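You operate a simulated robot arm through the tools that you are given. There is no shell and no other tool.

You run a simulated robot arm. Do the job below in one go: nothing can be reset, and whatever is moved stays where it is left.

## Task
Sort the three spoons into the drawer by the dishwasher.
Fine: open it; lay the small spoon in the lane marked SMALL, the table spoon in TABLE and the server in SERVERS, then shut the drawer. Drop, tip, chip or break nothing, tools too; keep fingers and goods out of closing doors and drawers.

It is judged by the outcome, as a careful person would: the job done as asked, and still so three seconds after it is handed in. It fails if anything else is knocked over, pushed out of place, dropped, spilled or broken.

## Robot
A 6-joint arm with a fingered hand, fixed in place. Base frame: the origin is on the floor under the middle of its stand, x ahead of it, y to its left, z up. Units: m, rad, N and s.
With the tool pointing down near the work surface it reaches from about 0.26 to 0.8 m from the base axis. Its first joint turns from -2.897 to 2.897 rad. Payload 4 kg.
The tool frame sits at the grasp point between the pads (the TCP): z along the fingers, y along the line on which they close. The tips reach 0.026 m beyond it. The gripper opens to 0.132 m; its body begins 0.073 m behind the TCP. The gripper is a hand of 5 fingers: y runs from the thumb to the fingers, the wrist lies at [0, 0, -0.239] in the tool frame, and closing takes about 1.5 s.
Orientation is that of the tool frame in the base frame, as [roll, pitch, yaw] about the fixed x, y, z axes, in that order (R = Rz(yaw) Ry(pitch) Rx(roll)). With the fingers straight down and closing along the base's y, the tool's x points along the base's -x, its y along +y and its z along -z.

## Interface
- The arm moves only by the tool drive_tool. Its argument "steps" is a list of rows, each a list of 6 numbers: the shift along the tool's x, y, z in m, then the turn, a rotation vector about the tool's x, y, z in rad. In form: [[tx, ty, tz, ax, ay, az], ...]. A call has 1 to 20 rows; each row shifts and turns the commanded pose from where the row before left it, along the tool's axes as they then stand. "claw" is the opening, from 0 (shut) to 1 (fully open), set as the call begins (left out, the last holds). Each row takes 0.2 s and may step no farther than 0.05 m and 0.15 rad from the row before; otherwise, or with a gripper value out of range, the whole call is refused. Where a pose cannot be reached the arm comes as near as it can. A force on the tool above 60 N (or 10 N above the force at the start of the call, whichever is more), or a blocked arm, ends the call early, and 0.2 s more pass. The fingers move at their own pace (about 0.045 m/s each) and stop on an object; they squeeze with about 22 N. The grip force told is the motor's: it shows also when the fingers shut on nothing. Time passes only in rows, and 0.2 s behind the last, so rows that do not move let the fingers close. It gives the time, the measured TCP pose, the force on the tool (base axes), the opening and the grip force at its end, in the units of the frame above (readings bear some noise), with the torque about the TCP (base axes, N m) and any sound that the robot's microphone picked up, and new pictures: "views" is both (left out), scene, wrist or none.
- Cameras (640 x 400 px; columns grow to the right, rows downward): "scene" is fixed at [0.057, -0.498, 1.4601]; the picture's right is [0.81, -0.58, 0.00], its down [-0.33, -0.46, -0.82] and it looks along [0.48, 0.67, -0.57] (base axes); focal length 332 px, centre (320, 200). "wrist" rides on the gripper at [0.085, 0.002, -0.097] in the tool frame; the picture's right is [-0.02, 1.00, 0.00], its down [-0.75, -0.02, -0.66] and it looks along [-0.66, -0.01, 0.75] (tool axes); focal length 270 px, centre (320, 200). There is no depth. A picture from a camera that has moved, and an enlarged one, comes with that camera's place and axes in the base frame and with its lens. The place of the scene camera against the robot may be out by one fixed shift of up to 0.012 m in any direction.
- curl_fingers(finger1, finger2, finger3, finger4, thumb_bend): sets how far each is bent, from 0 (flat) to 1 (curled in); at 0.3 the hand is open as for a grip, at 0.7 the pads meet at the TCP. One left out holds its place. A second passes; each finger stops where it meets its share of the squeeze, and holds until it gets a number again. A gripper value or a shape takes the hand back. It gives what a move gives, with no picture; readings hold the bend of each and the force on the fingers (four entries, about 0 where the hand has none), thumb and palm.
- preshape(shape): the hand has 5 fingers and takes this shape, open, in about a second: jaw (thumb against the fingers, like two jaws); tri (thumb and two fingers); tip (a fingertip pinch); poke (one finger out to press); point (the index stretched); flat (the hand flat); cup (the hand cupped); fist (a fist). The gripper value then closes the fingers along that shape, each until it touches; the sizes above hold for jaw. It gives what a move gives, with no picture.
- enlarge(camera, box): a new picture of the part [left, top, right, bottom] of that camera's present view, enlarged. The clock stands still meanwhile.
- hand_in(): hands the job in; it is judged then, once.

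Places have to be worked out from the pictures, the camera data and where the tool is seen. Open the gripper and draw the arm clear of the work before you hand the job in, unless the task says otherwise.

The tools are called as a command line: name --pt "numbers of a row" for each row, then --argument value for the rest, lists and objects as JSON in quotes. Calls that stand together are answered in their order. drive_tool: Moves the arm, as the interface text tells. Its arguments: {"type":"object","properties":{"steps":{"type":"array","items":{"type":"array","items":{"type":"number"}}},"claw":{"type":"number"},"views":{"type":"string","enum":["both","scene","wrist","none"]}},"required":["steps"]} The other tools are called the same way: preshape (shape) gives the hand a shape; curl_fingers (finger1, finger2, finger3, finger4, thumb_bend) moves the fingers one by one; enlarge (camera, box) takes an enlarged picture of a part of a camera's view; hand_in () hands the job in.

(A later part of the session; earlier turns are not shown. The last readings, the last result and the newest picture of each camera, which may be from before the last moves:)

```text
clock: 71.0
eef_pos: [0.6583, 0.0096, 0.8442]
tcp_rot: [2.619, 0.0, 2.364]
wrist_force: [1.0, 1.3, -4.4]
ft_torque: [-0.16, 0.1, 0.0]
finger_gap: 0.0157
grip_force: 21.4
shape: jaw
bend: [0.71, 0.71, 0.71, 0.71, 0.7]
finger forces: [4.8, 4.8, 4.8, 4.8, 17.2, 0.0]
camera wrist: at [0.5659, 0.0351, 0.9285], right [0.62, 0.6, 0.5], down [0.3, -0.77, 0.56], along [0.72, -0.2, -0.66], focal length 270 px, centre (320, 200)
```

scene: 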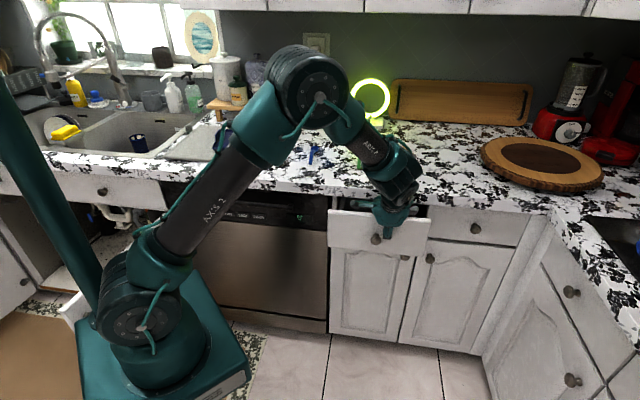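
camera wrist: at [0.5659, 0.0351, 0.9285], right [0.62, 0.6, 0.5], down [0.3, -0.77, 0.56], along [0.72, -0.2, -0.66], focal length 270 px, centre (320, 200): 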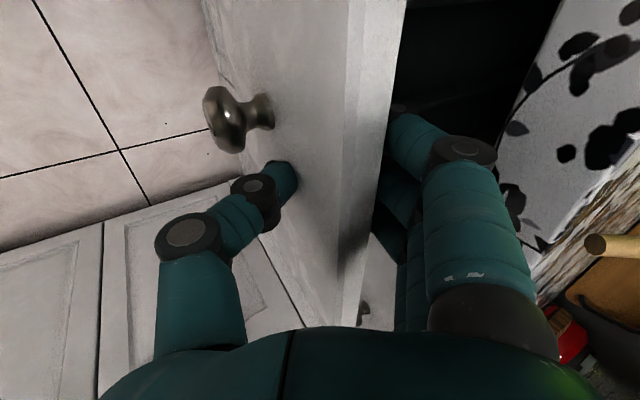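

The panel is firmly gripped (even finger loads). I pull straight out 12 cm in small steps.

drive_tool --pt "0 -0.013 -0.0075 0 0 0" --pt "0 -0.013 -0.0075 0 0 0" --pt "0 -0.013 -0.0075 0 0 0" --pt "0 -0.013 -0.0075 0 0 0" --pt "0 -0.013 -0.0075 0 0 0" --pt "0 -0.013 -0.0075 0 0 0" --pt "0 -0.013 -0.0075 0 0 0" --pt "0 -0.013 -0.0075 0 0 0" --pt "0 0 0 0 0 0"

```text
clock: 73.0
eef_pos: [0.5738, -0.0768, 0.8443]
tcp_rot: [2.617, -0.002, 2.364]
wrist_force: [-6.3, 2.9, -8.2]
ft_torque: [-0.16, 0.32, 0.02]
finger_gap: 0.0155
grip_force: 22.4
shape: jaw
bend: [0.71, 0.71, 0.71, 0.71, 0.7]
finger forces: [4.8, 4.9, 4.9, 4.8, 21.9, 0.0]
camera wrist: at [0.4807, -0.0507, 0.9288], right [0.62, 0.6, 0.5], down [0.3, -0.77, 0.56], along [0.72, -0.2, -0.66], focal length 270 px, centre (320, 200)
```

scene: 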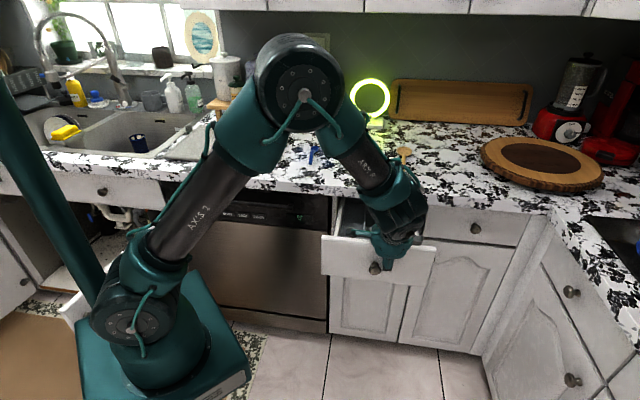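
wrist: 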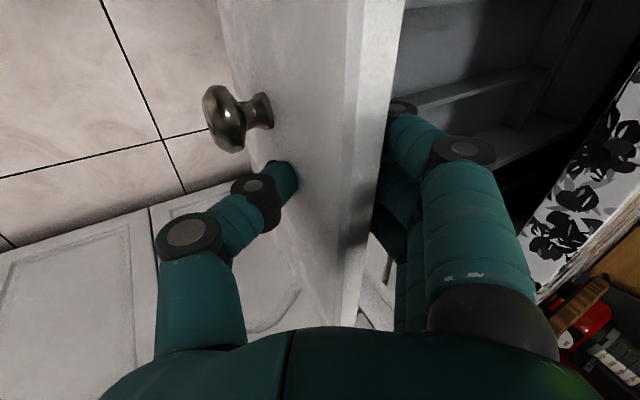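

The drawer slid out smoothly by 12 cm more. I pull another 8 cm, with 1 mm of sideways relief.

drive_tool --pt "0.0005 -0.0087 -0.005 0 0 0" --pt "0.0005 -0.0087 -0.005 0 0 0" --pt "0 -0.0087 -0.005 0 0 0" --pt "0 -0.0087 -0.005 0 0 0" --pt "0 -0.0087 -0.005 0 0 0" --pt "0 -0.0087 -0.005 0 0 0" --pt "0 -0.0087 -0.005 0 0 0" --pt "0 -0.0087 -0.005 0 0 0" --pt "0 0 0 0 0 0"

```text
clock: 75.0
eef_pos: [0.517, -0.1334, 0.844]
tcp_rot: [2.619, -0.001, 2.363]
wrist_force: [-3.2, 3.9, -3.5]
ft_torque: [-0.14, 0.27, 0.05]
finger_gap: 0.015
grip_force: 21.9
shape: jaw
bend: [0.71, 0.71, 0.71, 0.71, 0.7]
finger forces: [5.1, 5.0, 5.1, 5.3, 20.2, 0.0]
camera wrist: at [0.4241, -0.1072, 0.9286], right [0.62, 0.6, 0.5], down [0.3, -0.77, 0.56], along [0.72, -0.2, -0.66], focal length 270 px, centre (320, 200)
```

scene: 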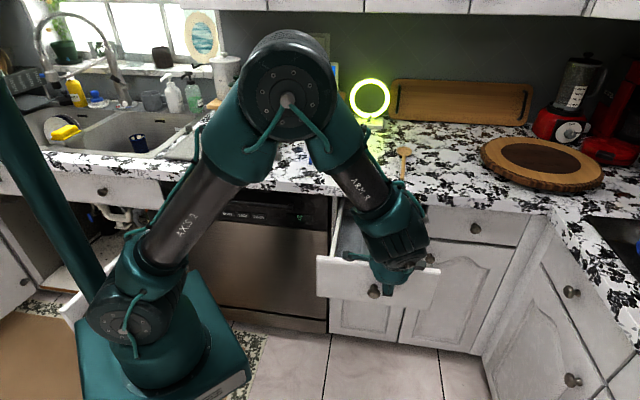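
wrist: 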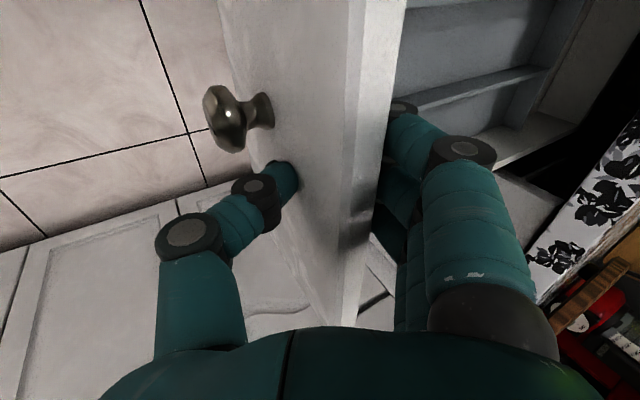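

The drawer is now open about 30 cm, leaving roughly 26 cm of clear lane length. I release the panel and lift straight up.

drive_tool --pt "0 0 0 0 0 0" --pt "0 0 0 0 0 0" --pt "0 0 0 0 0 0" --pt "0 0 0 0 0 0" --claw 0.45 --views "none"

drive_tool --pt "0 0.015 -0.026 0 0 0" --pt "0 0.015 -0.026 0 0 0" --pt "0 0.015 -0.026 0 0 0" --pt "0 0.02 -0.0346 0 0 0" --pt "0 0.02 -0.0346 0 0 0" --pt "0 0.02 -0.0346 0 0 0" --pt "0 0 0 0 0 0"

```text
clock: 76.0
eef_pos: [0.5164, -0.1333, 0.8451]
tcp_rot: [2.618, 0.0, 2.363]
wrist_force: [0.1, 0.0, 0.6]
ft_torque: [0.01, -0.03, -0.03]
finger_gap: 0.0585
grip_force: 0.0
shape: jaw
bend: [0.73, 0.73, 0.73, 0.73, 0.7]
finger forces: [0.0, 0.1, 0.1, 0.0, 0.0, 0.1]
```

```text
clock: 77.6
eef_pos: [0.5157, -0.1315, 1.0549]
tcp_rot: [2.619, 0.0, 2.363]
wrist_force: [0.9, 0.0, -0.9]
ft_torque: [-0.01, -0.02, -0.02]
finger_gap: 0.0584
grip_force: 0.1
shape: jaw
bend: [0.73, 0.73, 0.73, 0.73, 0.7]
finger forces: [0.1, 0.0, 0.0, 0.0, 0.0, 0.1]
camera wrist: at [0.4239, -0.1065, 1.1391], right [0.62, 0.6, 0.5], down [0.29, -0.77, 0.56], along [0.72, -0.2, -0.66], focal length 270 px, centre (320, 200)
```

scene: 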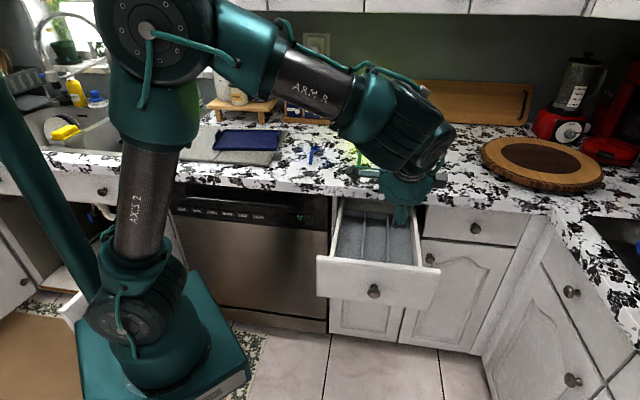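
wrist: 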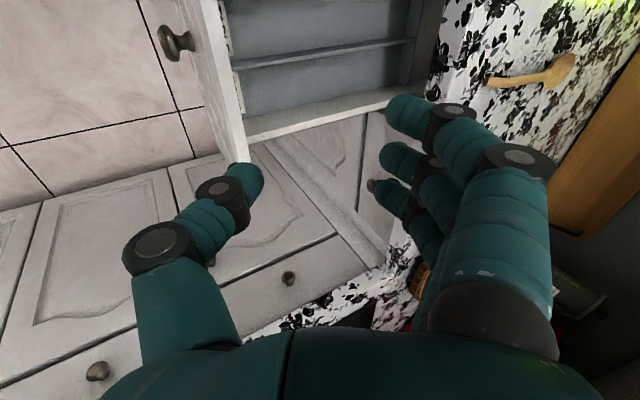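

The drawer stays open, and its lanes are visible. I roll the hand back so the camera sits above it (fingers to the right) to look down at the lanes and spoons.

drive_tool --pt "0 0 0 0 0 0.1309" --pt "0 0 0 0 0 0.1309" --pt "0 0 0 0 0 0.1309" --pt "0 0 0 0 0 0.1309" --pt "0 0 0 0 0 0.1309" --pt "0 0 0 0 0 0.1309" --pt "0 0 0 0 0 0.1309" --pt "0 0 0 0 0 0.1309" --pt "0 0 0 0 0 0.1309" --pt "0 0 0 0 0 0.1309" --pt "0 0 0 0 0 0.1309" --pt "0 0 0 0 0 0.1309" --pt "0 0 0 0 0 0" --claw 1

enlarge --camera "scene" --box '[300, 180, 460, 310]'

enlarge --camera "wrist" --box '[200, 0, 456, 160]'

```text
clock: 80.4
eef_pos: [0.5172, -0.1323, 1.0548]
tcp_rot: [-3.139, -0.524, 0.791]
wrist_force: [-0.3, 0.1, 0.0]
ft_torque: [-0.03, 0.02, 0.01]
finger_gap: 0.1317
grip_force: 0.0
shape: jaw
bend: [0.3, 0.3, 0.3, 0.3, 0.3]
finger forces: [0.0, 0.1, 0.0, 0.0, 0.1, 0.0]
camera wrist: at [0.5363, -0.1169, 1.1799], right [0.7, -0.72, -0.01], down [-0.7, -0.69, 0.19], along [-0.15, -0.13, -0.98], focal length 270 px, centre (320, 200)
```

scene: 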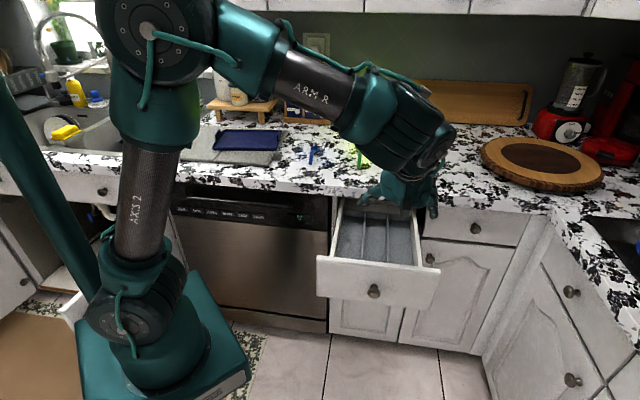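
wrist: 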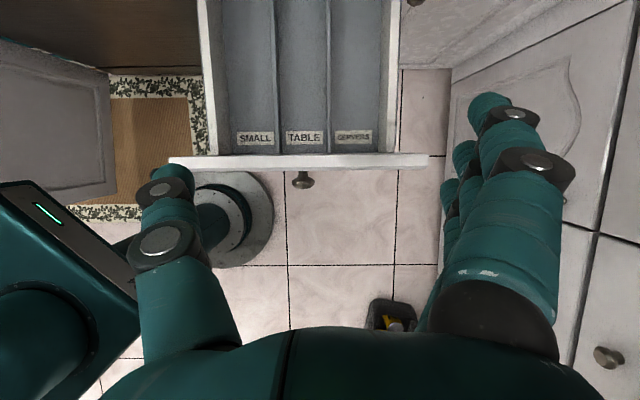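

```text
3.08 times, centred on (380, 245) of scene
camera zoom: at [0.057, -0.498, 1.4601], right [0.81, -0.58, 0.0], down [-0.33, -0.46, -0.82], along [0.48, 0.67, -0.57], focal length 1021 px, centre (135, 62)
```

zoom: 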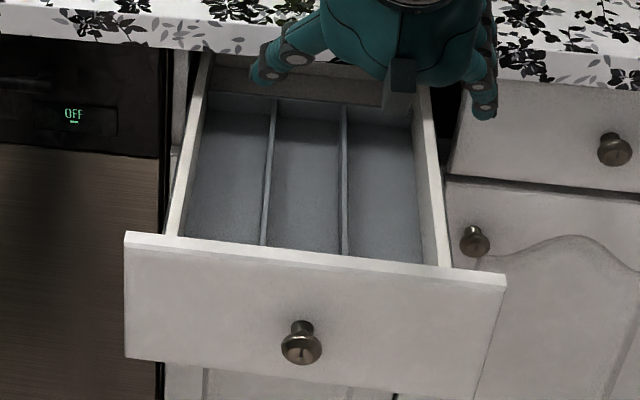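

```text
2.50 times, centred on (328, 80) of wrist
camera zoom: at [0.5363, -0.1169, 1.1799], right [0.7, -0.72, -0.01], down [-0.7, -0.69, 0.19], along [-0.15, -0.13, -0.98], focal length 676 px, centre (300, 500)
```

zoom: 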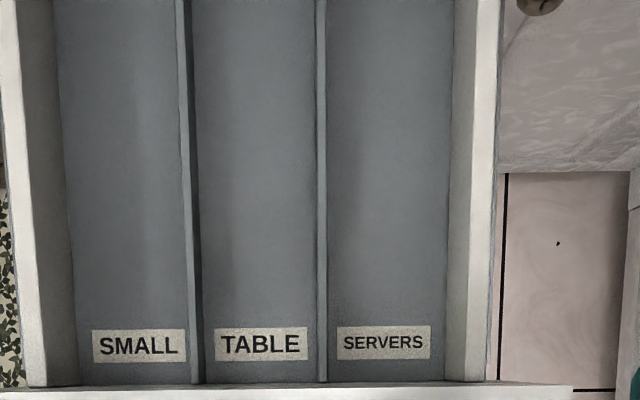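

The labels read SMALL, TABLE, SERVERS from left to right, with lanes about 7.5 cm wide and reaching well under the counter. I move at height over to the green (table) spoon to test whether a nearly vertical hand is reachable there.

drive_tool --pt "0.0336 -0.01 0.0194 0 0 0" --pt "0.0336 -0.01 0.0194 0 0 0" --pt "0.0336 -0.01 0.0194 0 0 0" --pt "0.0336 -0.01 0.0194 0 0 0" --pt "0.0336 -0.01 0.0194 0 0 0" --pt "0.0336 -0.01 0.0194 0 0 0" --pt "0.0336 -0.01 0.0194 0 0 0" --pt "0.0336 -0.01 0.0194 0 0 0" --pt "0.0336 -0.01 0.0194 0 0 0" --pt "0.0336 -0.01 0.0194 0 0 0" --pt "0 0 0 0 0 0"

```text
clock: 82.8
eef_pos: [0.7191, 0.2148, 1.0563]
tcp_rot: [-3.141, -0.523, 0.791]
wrist_force: [0.0, -1.2, -0.9]
ft_torque: [0.03, 0.01, 0.01]
finger_gap: 0.132
grip_force: 0.0
shape: jaw
bend: [0.3, 0.3, 0.3, 0.3, 0.3]
finger forces: [0.1, 0.0, 0.1, 0.0, 0.0, 0.2]
camera wrist: at [0.7383, 0.2298, 1.181], right [0.7, -0.72, -0.01], down [-0.7, -0.69, 0.19], along [-0.15, -0.13, -0.98], focal length 270 px, centre (320, 200)
```

scene: 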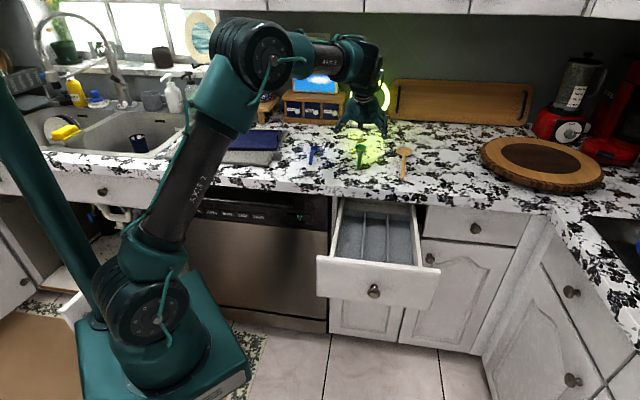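
wrist: 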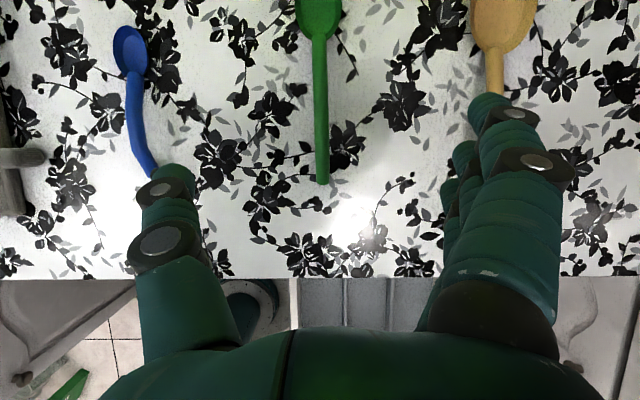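

The hand is now right above the green spoon's handle end. I test tilting up to near-vertical (β≈85°) here at height.

drive_tool --pt "0 0 0 0 -0.109 0" --pt "0 0 0 0 -0.109 0" --pt "0 0 0 0 -0.109 0" --pt "0 0 0 0 -0.109 0" --pt "0 0 0 0 0 0"

```text
clock: 84.0
eef_pos: [0.7194, 0.2138, 1.0559]
tcp_rot: [-3.141, -0.087, 0.791]
wrist_force: [-0.6, 0.1, 0.3]
ft_torque: [0.0, 0.02, -0.01]
finger_gap: 0.1316
grip_force: 0.1
shape: jaw
bend: [0.3, 0.3, 0.3, 0.3, 0.3]
finger forces: [0.0, 0.0, 0.0, 0.0, 0.0, 0.0]
camera wrist: at [0.7737, 0.2661, 1.1577], right [0.7, -0.72, 0.0], down [-0.58, -0.56, 0.59], along [-0.42, -0.41, -0.81], focal length 270 px, centre (320, 200)
```

scene: 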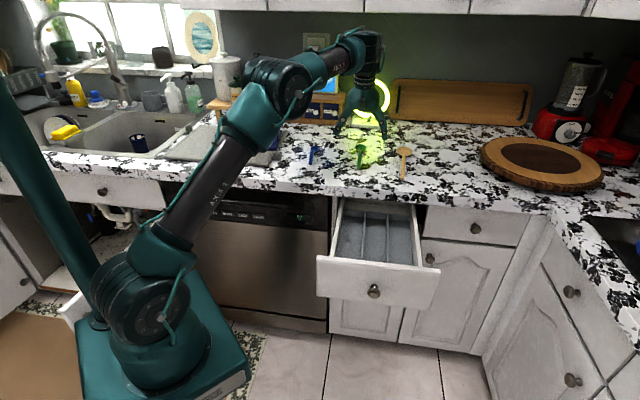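
wrist: 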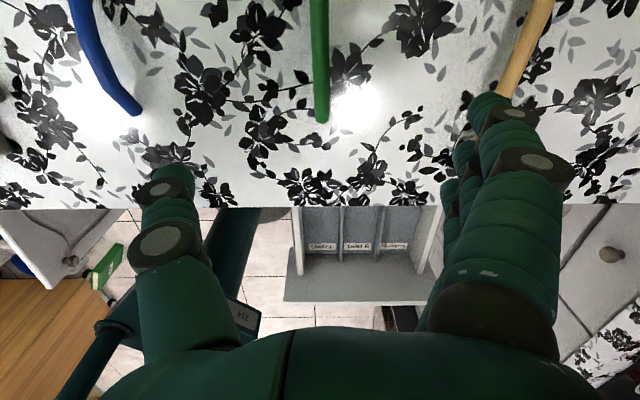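

Near-vertical is reachable here. I make it fully vertical and come down over the green handle to z≈0.97, fingers still open and above the counter.

drive_tool --pt "0 0 0 0 -0.087 0" --pt "0.0117 0.0 0.0287 0 0 0" --pt "0.0117 0.0 0.0287 0 0 0" --pt "0.0117 0.0 0.0287 0 0 0" --pt "0 0 0 0 0 0"

```text
clock: 85.2
eef_pos: [0.7428, 0.2398, 0.9678]
tcp_rot: [3.141, -0.002, 0.792]
wrist_force: [-0.4, 0.1, 0.2]
ft_torque: [0.01, -0.03, 0.01]
finger_gap: 0.1319
grip_force: 0.0
shape: jaw
bend: [0.3, 0.3, 0.3, 0.3, 0.3]
finger forces: [0.0, 0.1, 0.0, 0.1, 0.1, 0.1]
camera wrist: at [0.8043, 0.2982, 1.0645], right [0.7, -0.72, 0.0], down [-0.54, -0.53, 0.66], along [-0.47, -0.46, -0.75], focal length 270 px, centre (320, 200)
```

scene: 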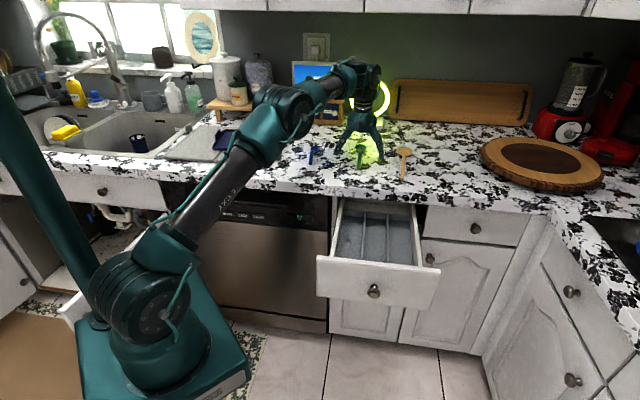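
wrist: 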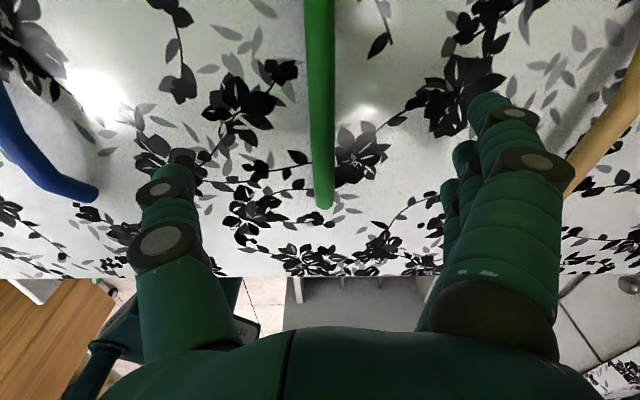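

The handle runs centrally between thumb and fingers (about 1–2 mm off). I nudge sideways and lower to z≈0.947 so the tips end just above the counter.

drive_tool --pt "0 0.0015 0.008 0 0 0" --pt "0 0 0.007 0 0 0" --pt "0 0 0.006 0 0 0" --pt "0 0 0 0 0 0"

enlarge --camera "scene" --box '[310, 100, 438, 180]'

```text
clock: 86.2
eef_pos: [0.7447, 0.238, 0.9484]
tcp_rot: [3.141, -0.002, 0.792]
wrist_force: [0.5, -0.8, -0.2]
ft_torque: [0.0, -0.01, 0.02]
finger_gap: 0.1315
grip_force: 0.0
shape: jaw
bend: [0.3, 0.3, 0.3, 0.3, 0.3]
finger forces: [0.0, 0.1, 0.0, 0.0, 0.0, 0.1]
camera wrist: at [0.8057, 0.2965, 1.0438], right [0.7, -0.72, 0.0], down [-0.54, -0.53, 0.66], along [-0.47, -0.46, -0.75], focal length 270 px, centre (320, 200)
```

scene: 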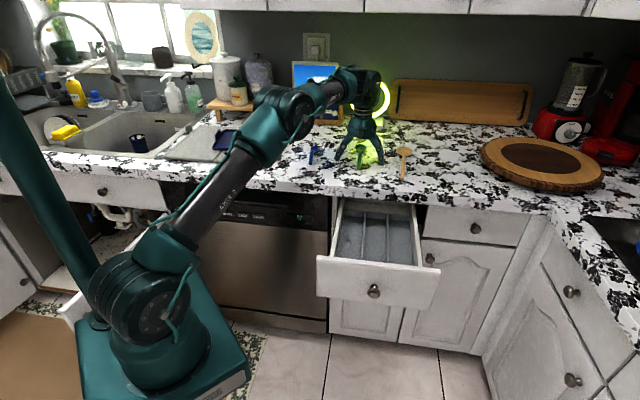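
wrist: 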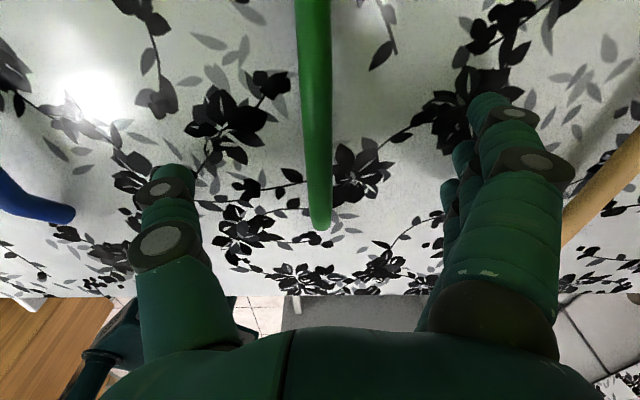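

```text
5.00 times, centred on (374, 140) of scene
camera zoom: at [0.057, -0.498, 1.4601], right [0.81, -0.58, 0.0], down [-0.33, -0.46, -0.82], along [0.48, 0.67, -0.57], focal length 1660 px, centre (50, 500)
```

zoom: 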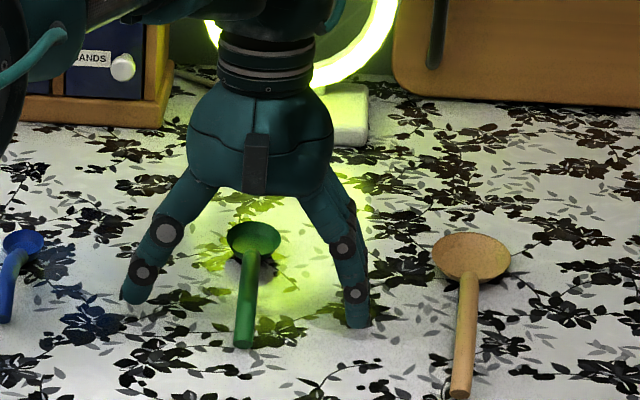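

No contact yet. I zoom on the handle to judge its height before closing.

enlarge --camera "wrist" --box '[220, 0, 420, 240]'

```text
1.67 times, centred on (320, 120) of wrist
camera zoom: at [0.8057, 0.2965, 1.0438], right [0.7, -0.72, 0.0], down [-0.54, -0.53, 0.66], along [-0.47, -0.46, -0.75], focal length 450 px, centre (320, 333)
```

zoom: 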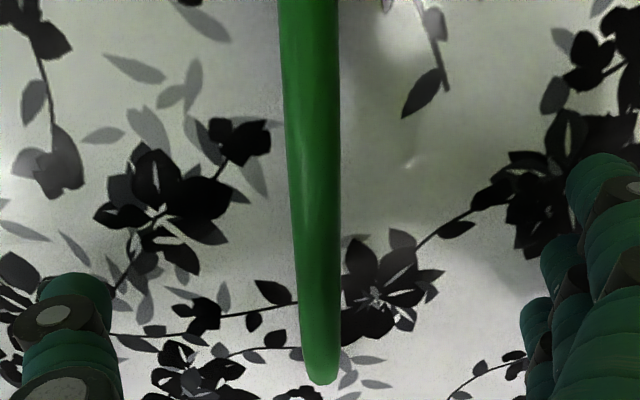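

The handle lies nearly flat on the counter (centre about z=0.921). I lower 5 mm more so the tips just reach the counter level, then check for contact.

drive_tool --pt "0 0 0.0025 0 0 0" --pt "0 0 0.0025 0 0 0" --pt "0 0 0 0 0 0" --views "none"

```text
clock: 87.0
eef_pos: [0.7442, 0.2381, 0.9432]
tcp_rot: [3.142, 0.0, 0.792]
wrist_force: [0.0, 0.3, -0.1]
ft_torque: [-0.02, -0.01, -0.03]
finger_gap: 0.1317
grip_force: 0.1
shape: jaw
bend: [0.3, 0.3, 0.3, 0.3, 0.3]
finger forces: [0.0, 0.0, 0.1, 0.0, 0.1, 0.0]
```

Still no contact; I lower 2.5 mm more and read the force.

drive_tool --pt "0 0 0.0015 0 0 0" --pt "0 0 0.001 0 0 0" --pt "0 0 0 0 0 0" --views "none"

```text
clock: 87.8
eef_pos: [0.7432, 0.2372, 0.9406]
tcp_rot: [3.141, -0.001, 0.791]
wrist_force: [-0.2, -0.4, -0.1]
ft_torque: [0.02, 0.0, -0.04]
finger_gap: 0.1319
grip_force: 0.1
shape: jaw
bend: [0.3, 0.3, 0.3, 0.3, 0.3]
finger forces: [0.0, 0.1, 0.1, 0.0, 0.0, 0.0]
```

Not touching yet. I go down another 2 mm the same way.

drive_tool --pt "0 0 0.001 0 0 0" --pt "0 0 0.001 0 0 0" --pt "0 0 0 0 0 0" --views "none"

```text
clock: 88.6
eef_pos: [0.7455, 0.2376, 0.9381]
tcp_rot: [-3.141, -0.003, 0.791]
wrist_force: [0.3, 1.1, 3.8]
ft_torque: [-0.11, -0.1, -0.04]
finger_gap: 0.1319
grip_force: 0.0
shape: jaw
bend: [0.3, 0.3, 0.3, 0.3, 0.3]
finger forces: [0.7, 0.9, 0.9, 1.0, 1.1, 0.0]
```

Light contact on all five tips (about 4 N) shows the counter level. I raise 1.5 mm and close on the handle.

drive_tool --pt "0 0 -0.0015 0 0 0" --pt "0 0 0 0 0 0" --views "none"

drive_tool --pt "0 0 0 0 0 0" --pt "0 0 0 0 0 0" --pt "0 0 0 0 0 0" --pt "0 0 0 0 0 0" --pt "0 0 0 0 0 0" --pt "0 0 0 0 0 0" --pt "0 0 0 0 0 0" --pt "0 0 0 0 0 0" --pt "0 0 0 0 0 0" --claw 0

enlarge --camera "wrist" --box '[200, 20, 440, 220]'

```text
clock: 89.2
eef_pos: [0.7443, 0.2378, 0.9398]
tcp_rot: [-3.141, 0.001, 0.792]
wrist_force: [-1.1, -0.2, 0.9]
ft_torque: [-0.04, 0.0, -0.02]
finger_gap: 0.1319
grip_force: 0.0
shape: jaw
bend: [0.3, 0.3, 0.3, 0.3, 0.3]
finger forces: [0.0, 0.2, 0.1, 0.1, 0.2, 0.1]
```

```text
clock: 91.2
eef_pos: [0.745, 0.2376, 0.9416]
tcp_rot: [3.141, -0.004, 0.79]
wrist_force: [0.1, -2.2, 11.0]
ft_torque: [-0.03, -0.14, -0.01]
finger_gap: 0.0067
grip_force: 22.3
shape: jaw
bend: [0.65, 0.66, 0.74, 0.74, 0.73]
finger forces: [0.2, 0.0, 0.0, 0.3, 0.1, 0.0]
camera wrist: at [0.8056, 0.296, 1.0371], right [0.7, -0.72, 0.0], down [-0.54, -0.53, 0.66], along [-0.47, -0.46, -0.75], focal length 270 px, centre (320, 200)
```

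scene: 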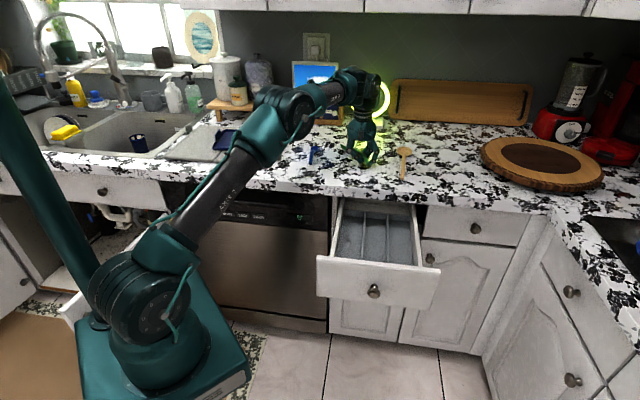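
wrist: 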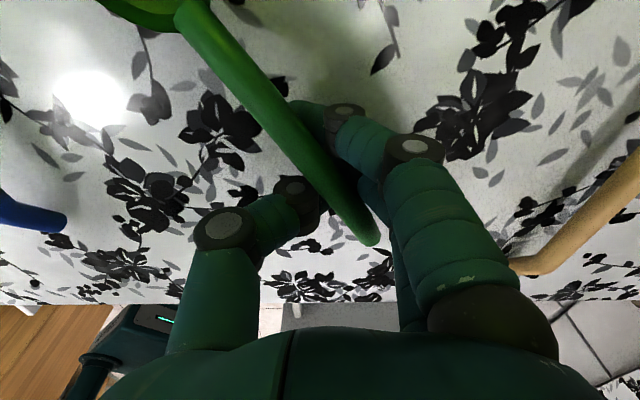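

```text
2.00 times, centred on (320, 120) of wrist
camera zoom: at [0.8056, 0.296, 1.0371], right [0.7, -0.72, 0.0], down [-0.54, -0.53, 0.66], along [-0.47, -0.46, -0.75], focal length 541 px, centre (320, 360)
```

zoom: 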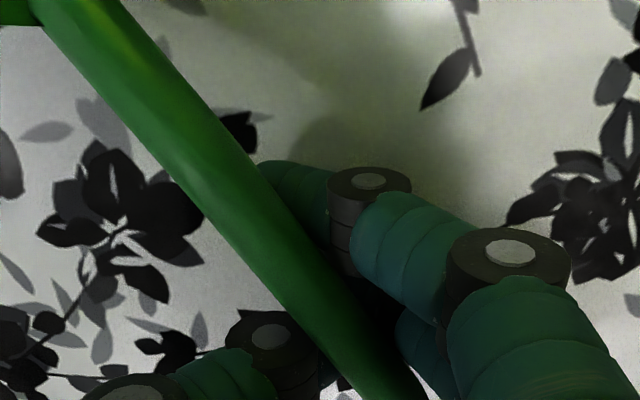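

The fingertips slid under the handle and swung the spoon round instead of pinching it: the tips were too low. I reopen slowly so the handle settles back on the counter, then will try a slightly higher grip.

drive_tool --pt "0 0 0 0 0 0" --pt "0 0 0 0 0 0" --claw 0.12 --views "wrist"

drive_tool --pt "0 0 0 0 0 0" --pt "0 0 0 0 0 0" --claw 0.25 --views "wrist"

```text
clock: 91.8
eef_pos: [0.7445, 0.238, 0.9408]
tcp_rot: [-3.141, -0.003, 0.792]
wrist_force: [2.9, -2.8, 14.4]
ft_torque: [-0.33, -0.02, 0.11]
finger_gap: 0.0159
grip_force: 0.2
shape: jaw
bend: [0.72, 0.72, 0.73, 0.73, 0.71]
finger forces: [0.6, 0.7, 3.6, 6.1, 3.8, 0.0]
camera wrist: at [0.8055, 0.2961, 1.0369], right [0.7, -0.72, 0.0], down [-0.54, -0.53, 0.66], along [-0.47, -0.46, -0.75], focal length 270 px, centre (320, 200)
```

wrist: 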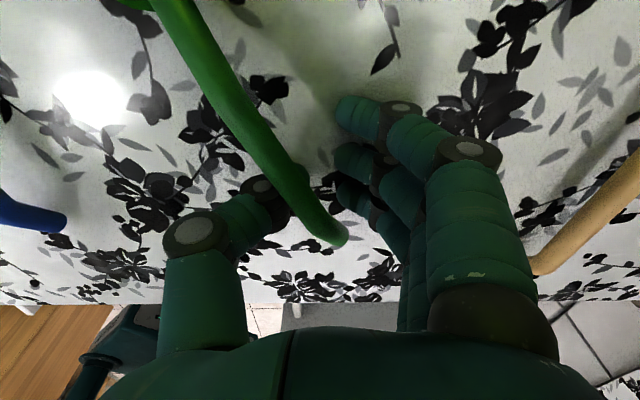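

```text
clock: 92.4
eef_pos: [0.7436, 0.2373, 0.9398]
tcp_rot: [-3.141, -0.003, 0.792]
wrist_force: [0.7, 1.5, 15.1]
ft_torque: [0.01, 0.02, -0.03]
finger_gap: 0.0307
grip_force: 0.0
shape: jaw
bend: [0.74, 0.74, 0.74, 0.74, 0.71]
finger forces: [1.7, 1.7, 2.0, 2.2, 7.0, 0.0]
camera wrist: at [0.8052, 0.2966, 1.0364], right [0.7, -0.72, 0.0], down [-0.54, -0.53, 0.66], along [-0.47, -0.46, -0.75], focal length 270 px, centre (320, 200)
```

wrist: 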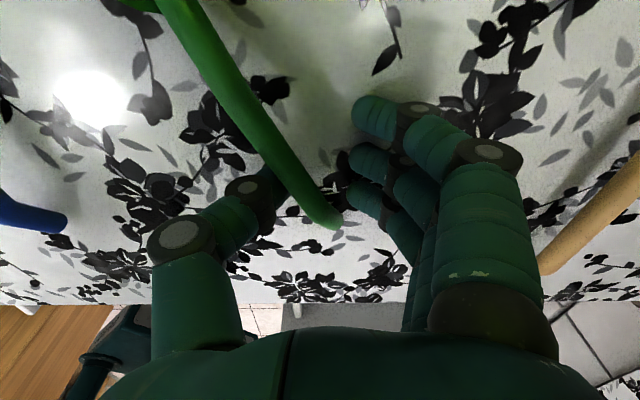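

The spoon is down again but swung with its bowl to the left. I raise 5 mm to take the tip pressure off, open fully, and look.

drive_tool --pt "0 0 -0.002 0 0 0" --pt "0 0 -0.003 0 0 0" --pt "0 0 0 0 0 0" --pt "0 0 0 0 0 0" --pt "0 0 0 0 0 0" --claw 0.8 --views "wrist"

enlarge --camera "scene" --box '[300, 110, 428, 190]'

```text
clock: 93.6
eef_pos: [0.7435, 0.2374, 0.9438]
tcp_rot: [-3.141, 0.0, 0.793]
wrist_force: [0.0, 0.6, 0.6]
ft_torque: [-0.01, -0.03, 0.01]
finger_gap: 0.1052
grip_force: 0.0
shape: jaw
bend: [0.59, 0.59, 0.59, 0.59, 0.55]
finger forces: [0.1, 0.1, 0.0, 0.0, 0.0, 0.0]
camera wrist: at [0.8054, 0.2964, 1.0409], right [0.7, -0.72, 0.0], down [-0.54, -0.53, 0.66], along [-0.47, -0.46, -0.75], focal length 270 px, centre (320, 200)
```

wrist: 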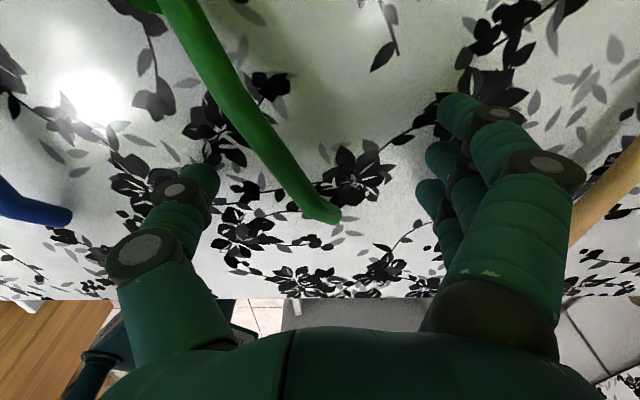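

```text
5.00 times, centred on (364, 150) of scene
camera zoom: at [0.057, -0.498, 1.4601], right [0.81, -0.58, 0.0], down [-0.33, -0.46, -0.82], along [0.48, 0.67, -0.57], focal length 1660 px, centre (100, 450)
```

zoom: 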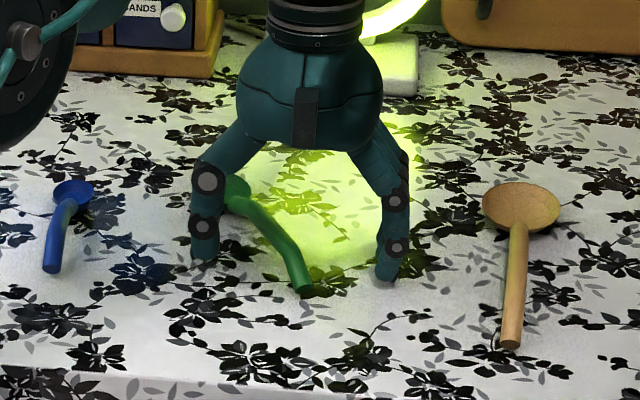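

The side view shows the handle is arched: it peaks about 2 cm above the counter near D≈0.73, A≈0.33, and the spoon now lies turned about 25°. I lift clear, turn the hand to match the handle, and centre over its arch.

drive_tool --pt "0 0 -0.02 0 0 0" --pt "0 0 -0.022 0 0 0" --pt "0 0 0 0 0 -0.1453" --pt "0 0 0 0 0 -0.1453" --pt "0 0 0 0 0 -0.1453" --pt "0.0139 -0.0045 0 0 0 0" --pt "0.0139 -0.0044 0 0 0 0" --pt "0 0 0 0 0 0" --claw 0.8

enlarge --camera "scene" --box '[300, 110, 428, 190]'

```text
clock: 95.4
eef_pos: [0.7437, 0.2672, 0.9873]
tcp_rot: [3.141, 0.0, 1.228]
wrist_force: [-0.2, -0.5, -0.5]
ft_torque: [0.01, 0.0, 0.01]
finger_gap: 0.1054
grip_force: 0.1
shape: jaw
bend: [0.59, 0.59, 0.59, 0.59, 0.55]
finger forces: [0.1, 0.0, 0.0, 0.1, 0.0, 0.1]
camera wrist: at [0.7754, 0.3457, 1.0828], right [0.93, -0.36, 0.0], down [-0.27, -0.7, 0.66], along [-0.23, -0.61, -0.75], focal length 270 px, centre (320, 200)
```

scene: 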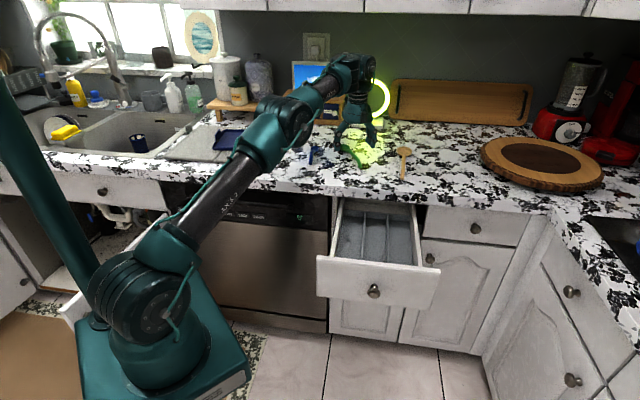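
wrist: 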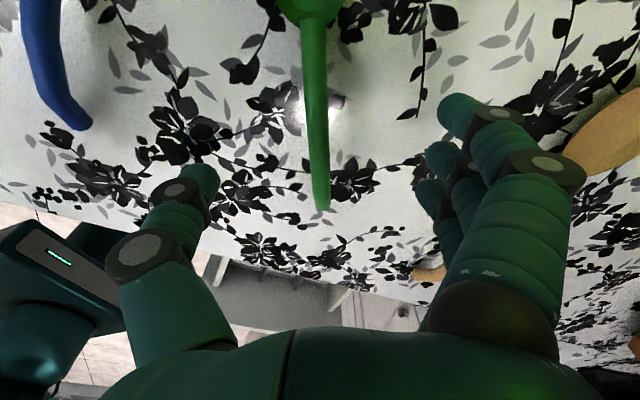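

```text
5.00 times, centred on (364, 150) of scene
camera zoom: at [0.057, -0.498, 1.4601], right [0.81, -0.58, 0.0], down [-0.33, -0.46, -0.82], along [0.48, 0.67, -0.57], focal length 1660 px, centre (100, 450)
```

zoom: 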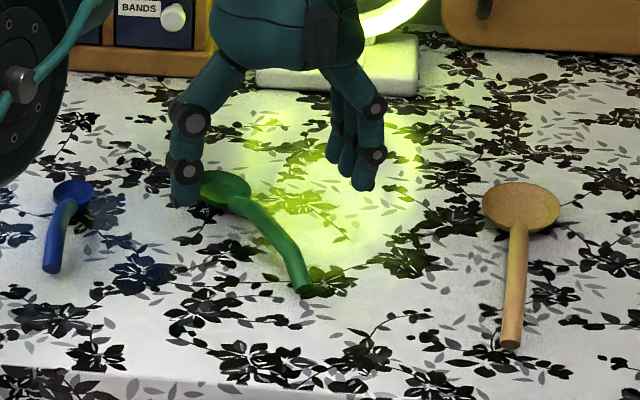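

The handle now lines up with the hand axis and lies almost centred. I zoom in to fine-tune before lowering.

enlarge --camera "wrist" --box '[220, 0, 420, 220]'

```text
1.82 times, centred on (320, 110) of wrist
camera zoom: at [0.7754, 0.3457, 1.0828], right [0.93, -0.36, 0.0], down [-0.27, -0.7, 0.66], along [-0.23, -0.61, -0.75], focal length 491 px, centre (320, 364)
```

zoom: 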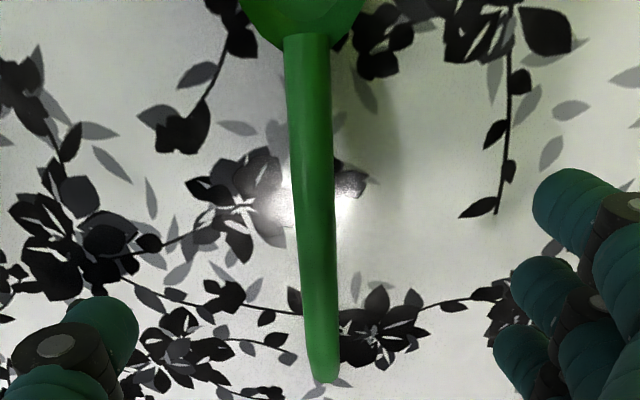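

The handle spans both sides of the hand evenly. I lower to z≈0.948 (tips about 8 mm above the counter, handle arch between the pads).

drive_tool --pt "0 0 0.02 0 0 0" --pt "0 0 0.0193 0 0 0" --pt "0 0 0 0 0 0" --views "wrist"

enlarge --camera "scene" --box '[310, 120, 406, 180]'

```text
clock: 96.2
eef_pos: [0.7445, 0.2661, 0.9476]
tcp_rot: [-3.141, -0.002, 1.226]
wrist_force: [-0.9, 0.7, -0.1]
ft_torque: [-0.03, 0.01, 0.01]
finger_gap: 0.1051
grip_force: 0.1
shape: jaw
bend: [0.59, 0.59, 0.59, 0.59, 0.55]
finger forces: [0.1, 0.0, 0.0, 0.1, 0.0, 0.1]
camera wrist: at [0.7757, 0.3452, 1.044], right [0.93, -0.36, 0.0], down [-0.27, -0.7, 0.66], along [-0.23, -0.61, -0.75], focal length 270 px, centre (320, 200)
```

wrist: 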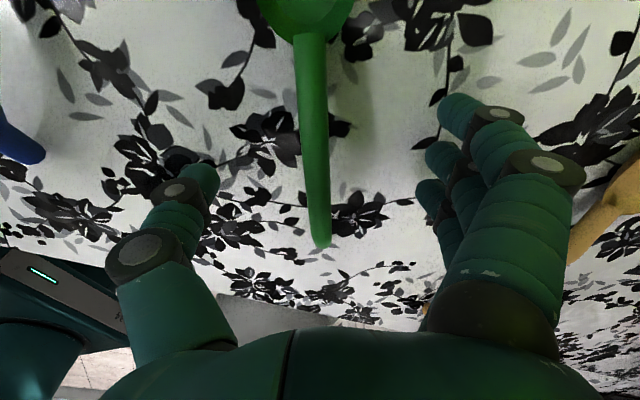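

```text
6.67 times, centred on (358, 150) of scene
camera zoom: at [0.057, -0.498, 1.4601], right [0.81, -0.58, 0.0], down [-0.33, -0.46, -0.82], along [0.48, 0.67, -0.57], focal length 2213 px, centre (67, 533)
```

zoom: 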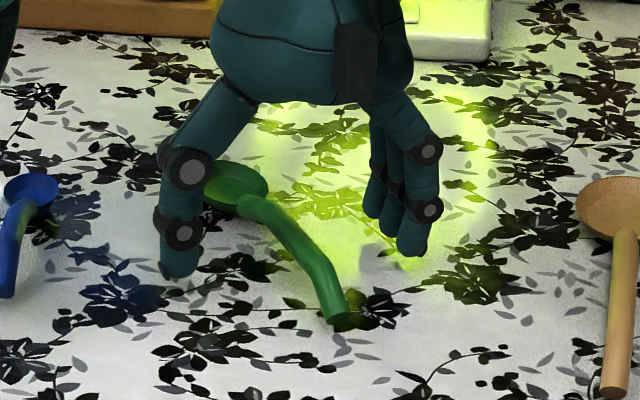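

The handle is centred between the pads and the tips are clear of the counter. I close on it.

drive_tool --pt "0 0 0 0 0 0" --pt "0 0 0 0 0 0" --pt "0 0 0 0 0 0" --pt "0 0 0 0 0 0" --pt "0 0 0 0 0 0" --pt "0 0 0 0 0 0" --pt "0 0 0 0 0 0" --claw 0 --views "wrist"

enlarge --camera "scene" --box '[310, 120, 406, 180]'

```text
clock: 97.8
eef_pos: [0.7443, 0.2662, 0.9487]
tcp_rot: [3.141, 0.0, 1.228]
wrist_force: [-0.4, 0.3, 0.3]
ft_torque: [-0.04, 0.02, -0.03]
finger_gap: 0.0069
grip_force: 22.2
shape: jaw
bend: [0.7, 0.7, 0.7, 0.71, 0.71]
finger forces: [4.8, 4.6, 4.6, 4.5, 18.9, 0.1]
camera wrist: at [0.7757, 0.3452, 1.044], right [0.93, -0.36, 0.0], down [-0.27, -0.7, 0.66], along [-0.23, -0.61, -0.75], focal length 270 px, centre (320, 200)
```

wrist: 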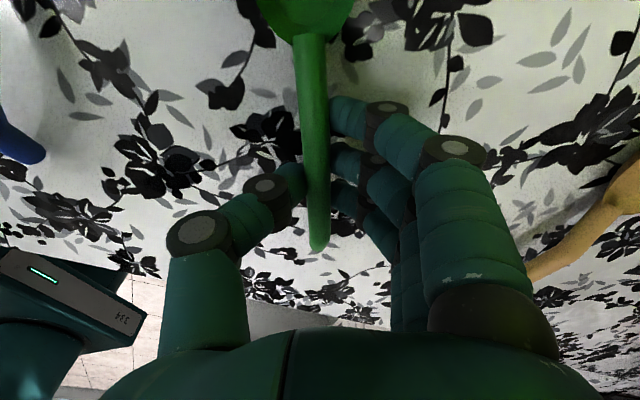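

```text
6.67 times, centred on (358, 150) of scene
camera zoom: at [0.057, -0.498, 1.4601], right [0.81, -0.58, 0.0], down [-0.33, -0.46, -0.82], along [0.48, 0.67, -0.57], focal length 2213 px, centre (67, 533)
```

zoom: 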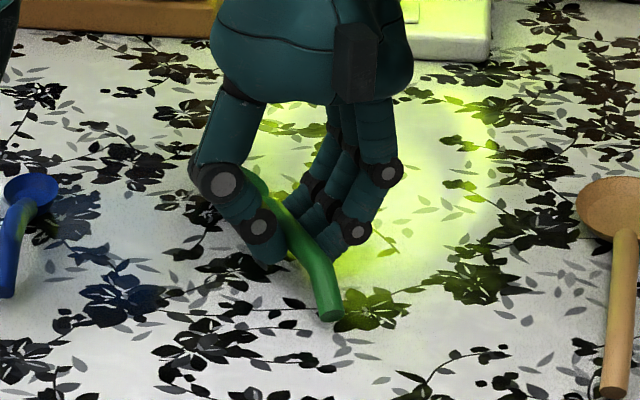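

An excellent grip: all four fingers and the thumb share the load evenly and the spoon did not move. I lift it slowly 4 cm and check that it holds.

drive_tool --pt "0 0 -0.008 0 0 0" --pt "0 0 -0.01 0 0 0" --pt "0 0 -0.01 0 0 0" --pt "0 0 -0.012 0 0 0" --pt "0 0 0 0 0 0" --views "wrist"

enlarge --camera "scene" --box '[300, 100, 428, 180]'

```text
clock: 99.0
eef_pos: [0.7442, 0.2667, 0.9879]
tcp_rot: [3.142, 0.001, 1.228]
wrist_force: [0.2, -0.1, 0.4]
ft_torque: [-0.02, -0.03, 0.01]
finger_gap: 0.0071
grip_force: 21.6
shape: jaw
bend: [0.7, 0.7, 0.7, 0.71, 0.71]
finger forces: [4.7, 4.6, 4.6, 4.4, 18.7, 0.0]
camera wrist: at [0.7754, 0.3449, 1.0838], right [0.93, -0.36, 0.0], down [-0.27, -0.7, 0.66], along [-0.23, -0.61, -0.75], focal length 270 px, centre (320, 200)
```

wrist: 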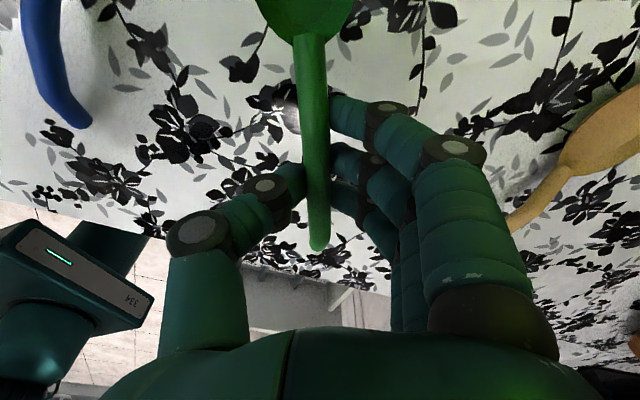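

```text
5.00 times, centred on (364, 140) of scene
camera zoom: at [0.057, -0.498, 1.4601], right [0.81, -0.58, 0.0], down [-0.33, -0.46, -0.82], along [0.48, 0.67, -0.57], focal length 1660 px, centre (100, 500)
```

zoom: 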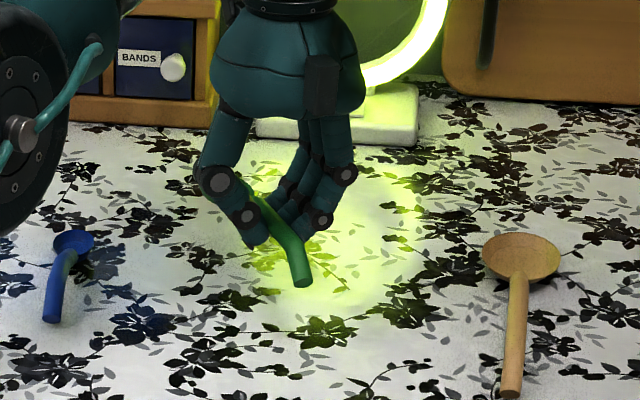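

The spoon is held firmly and moved rigidly with the hand. I raise it, turn the hand back in line with the drawer lanes, and watch the reach flags.

drive_tool --pt "0 0 -0.02 0 0 0" --pt "0 0 -0.03 0 0 0" --pt "0 0 0 0 0 0.111" --pt "0 0 0 0 0 0.111" --pt "0 0 0 0 0 0.111" --pt "0 0 0 0 0 0.11" --pt "0 0 0 0 0 0" --views "wrist"

enlarge --camera "wrist" --box '[200, 0, 440, 270]'

```text
clock: 100.6
eef_pos: [0.7358, 0.2624, 1.0335]
tcp_rot: [-3.14, -0.001, 0.782]
wrist_force: [0.5, 0.2, 0.1]
ft_torque: [-0.04, 0.02, 0.02]
finger_gap: 0.0067
grip_force: 22.1
shape: jaw
bend: [0.7, 0.7, 0.7, 0.71, 0.71]
finger forces: [4.9, 4.6, 4.7, 4.5, 18.6, 0.0]
out of reach, approached as far as the arm can: row 2
camera wrist: at [0.7963, 0.3206, 1.1293], right [0.69, -0.72, 0.0], down [-0.54, -0.52, 0.66], along [-0.48, -0.45, -0.75], focal length 270 px, centre (320, 200)
```

wrist: 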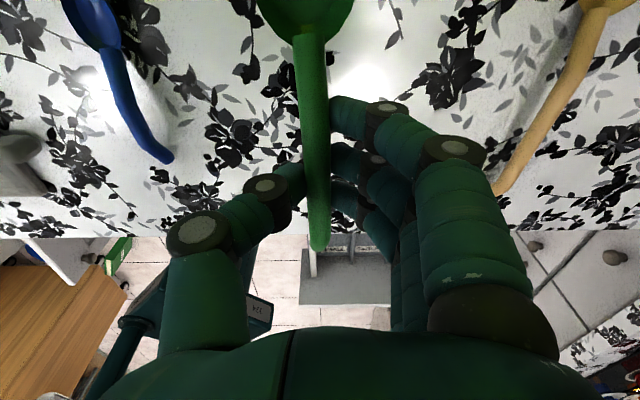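

```text
1.48 times, centred on (320, 135) of wrist
camera zoom: at [0.7963, 0.3206, 1.1293], right [0.69, -0.72, 0.0], down [-0.54, -0.52, 0.66], along [-0.48, -0.45, -0.75], focal length 400 px, centre (320, 296)
```

zoom: 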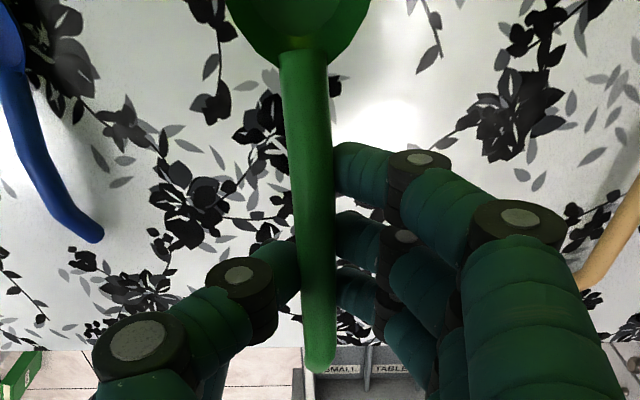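

The reach limit there was just full extension; the spoon is secure and aligned with the lanes. I draw it back 10 cm toward the drawer at this height.

drive_tool --pt "-0.025 0.005 0 0 0 0" --pt "-0.025 0.005 0 0 0 0" --pt "-0.025 0.005 0 0 0 0" --pt "-0.025 0.005 0 0 0 0" --pt "0 0 0 0 0 0" --views "scene"

```text
clock: 101.8
eef_pos: [0.6786, 0.1776, 1.0327]
tcp_rot: [-3.141, -0.003, 0.786]
wrist_force: [-0.1, 0.4, -0.2]
ft_torque: [0.01, 0.05, 0.01]
finger_gap: 0.0068
grip_force: 22.4
shape: jaw
bend: [0.7, 0.7, 0.7, 0.71, 0.71]
finger forces: [5.0, 4.5, 4.6, 4.4, 18.4, 0.0]
```

scene: 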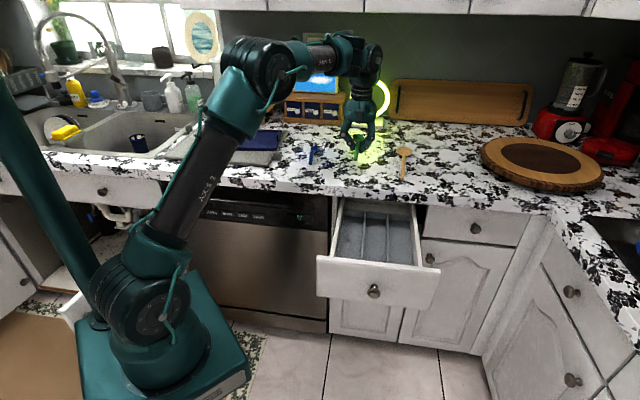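

That went exactly as commanded. I continue toward the drawer, sideways to the TABLE lane, still at height.

drive_tool --pt "-0.026 0.02 0 0 0 0" --pt "-0.026 0.02 0 0 0 0" --pt "-0.026 0.02 0 0 0 0" --pt "-0.026 0.019 0 0 0 0" --pt "0 0 0 0 0 0" --views "scene"

```text
clock: 103.0
eef_pos: [0.6599, 0.0478, 1.0331]
tcp_rot: [-3.141, 0.0, 0.786]
wrist_force: [-0.2, 0.2, -0.9]
ft_torque: [0.0, 0.03, -0.02]
finger_gap: 0.0071
grip_force: 21.6
shape: jaw
bend: [0.7, 0.7, 0.7, 0.71, 0.71]
finger forces: [4.9, 4.5, 4.5, 4.4, 18.4, 0.0]
```

scene: 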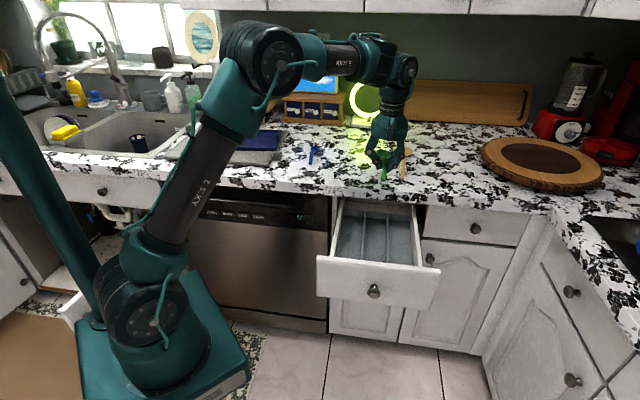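

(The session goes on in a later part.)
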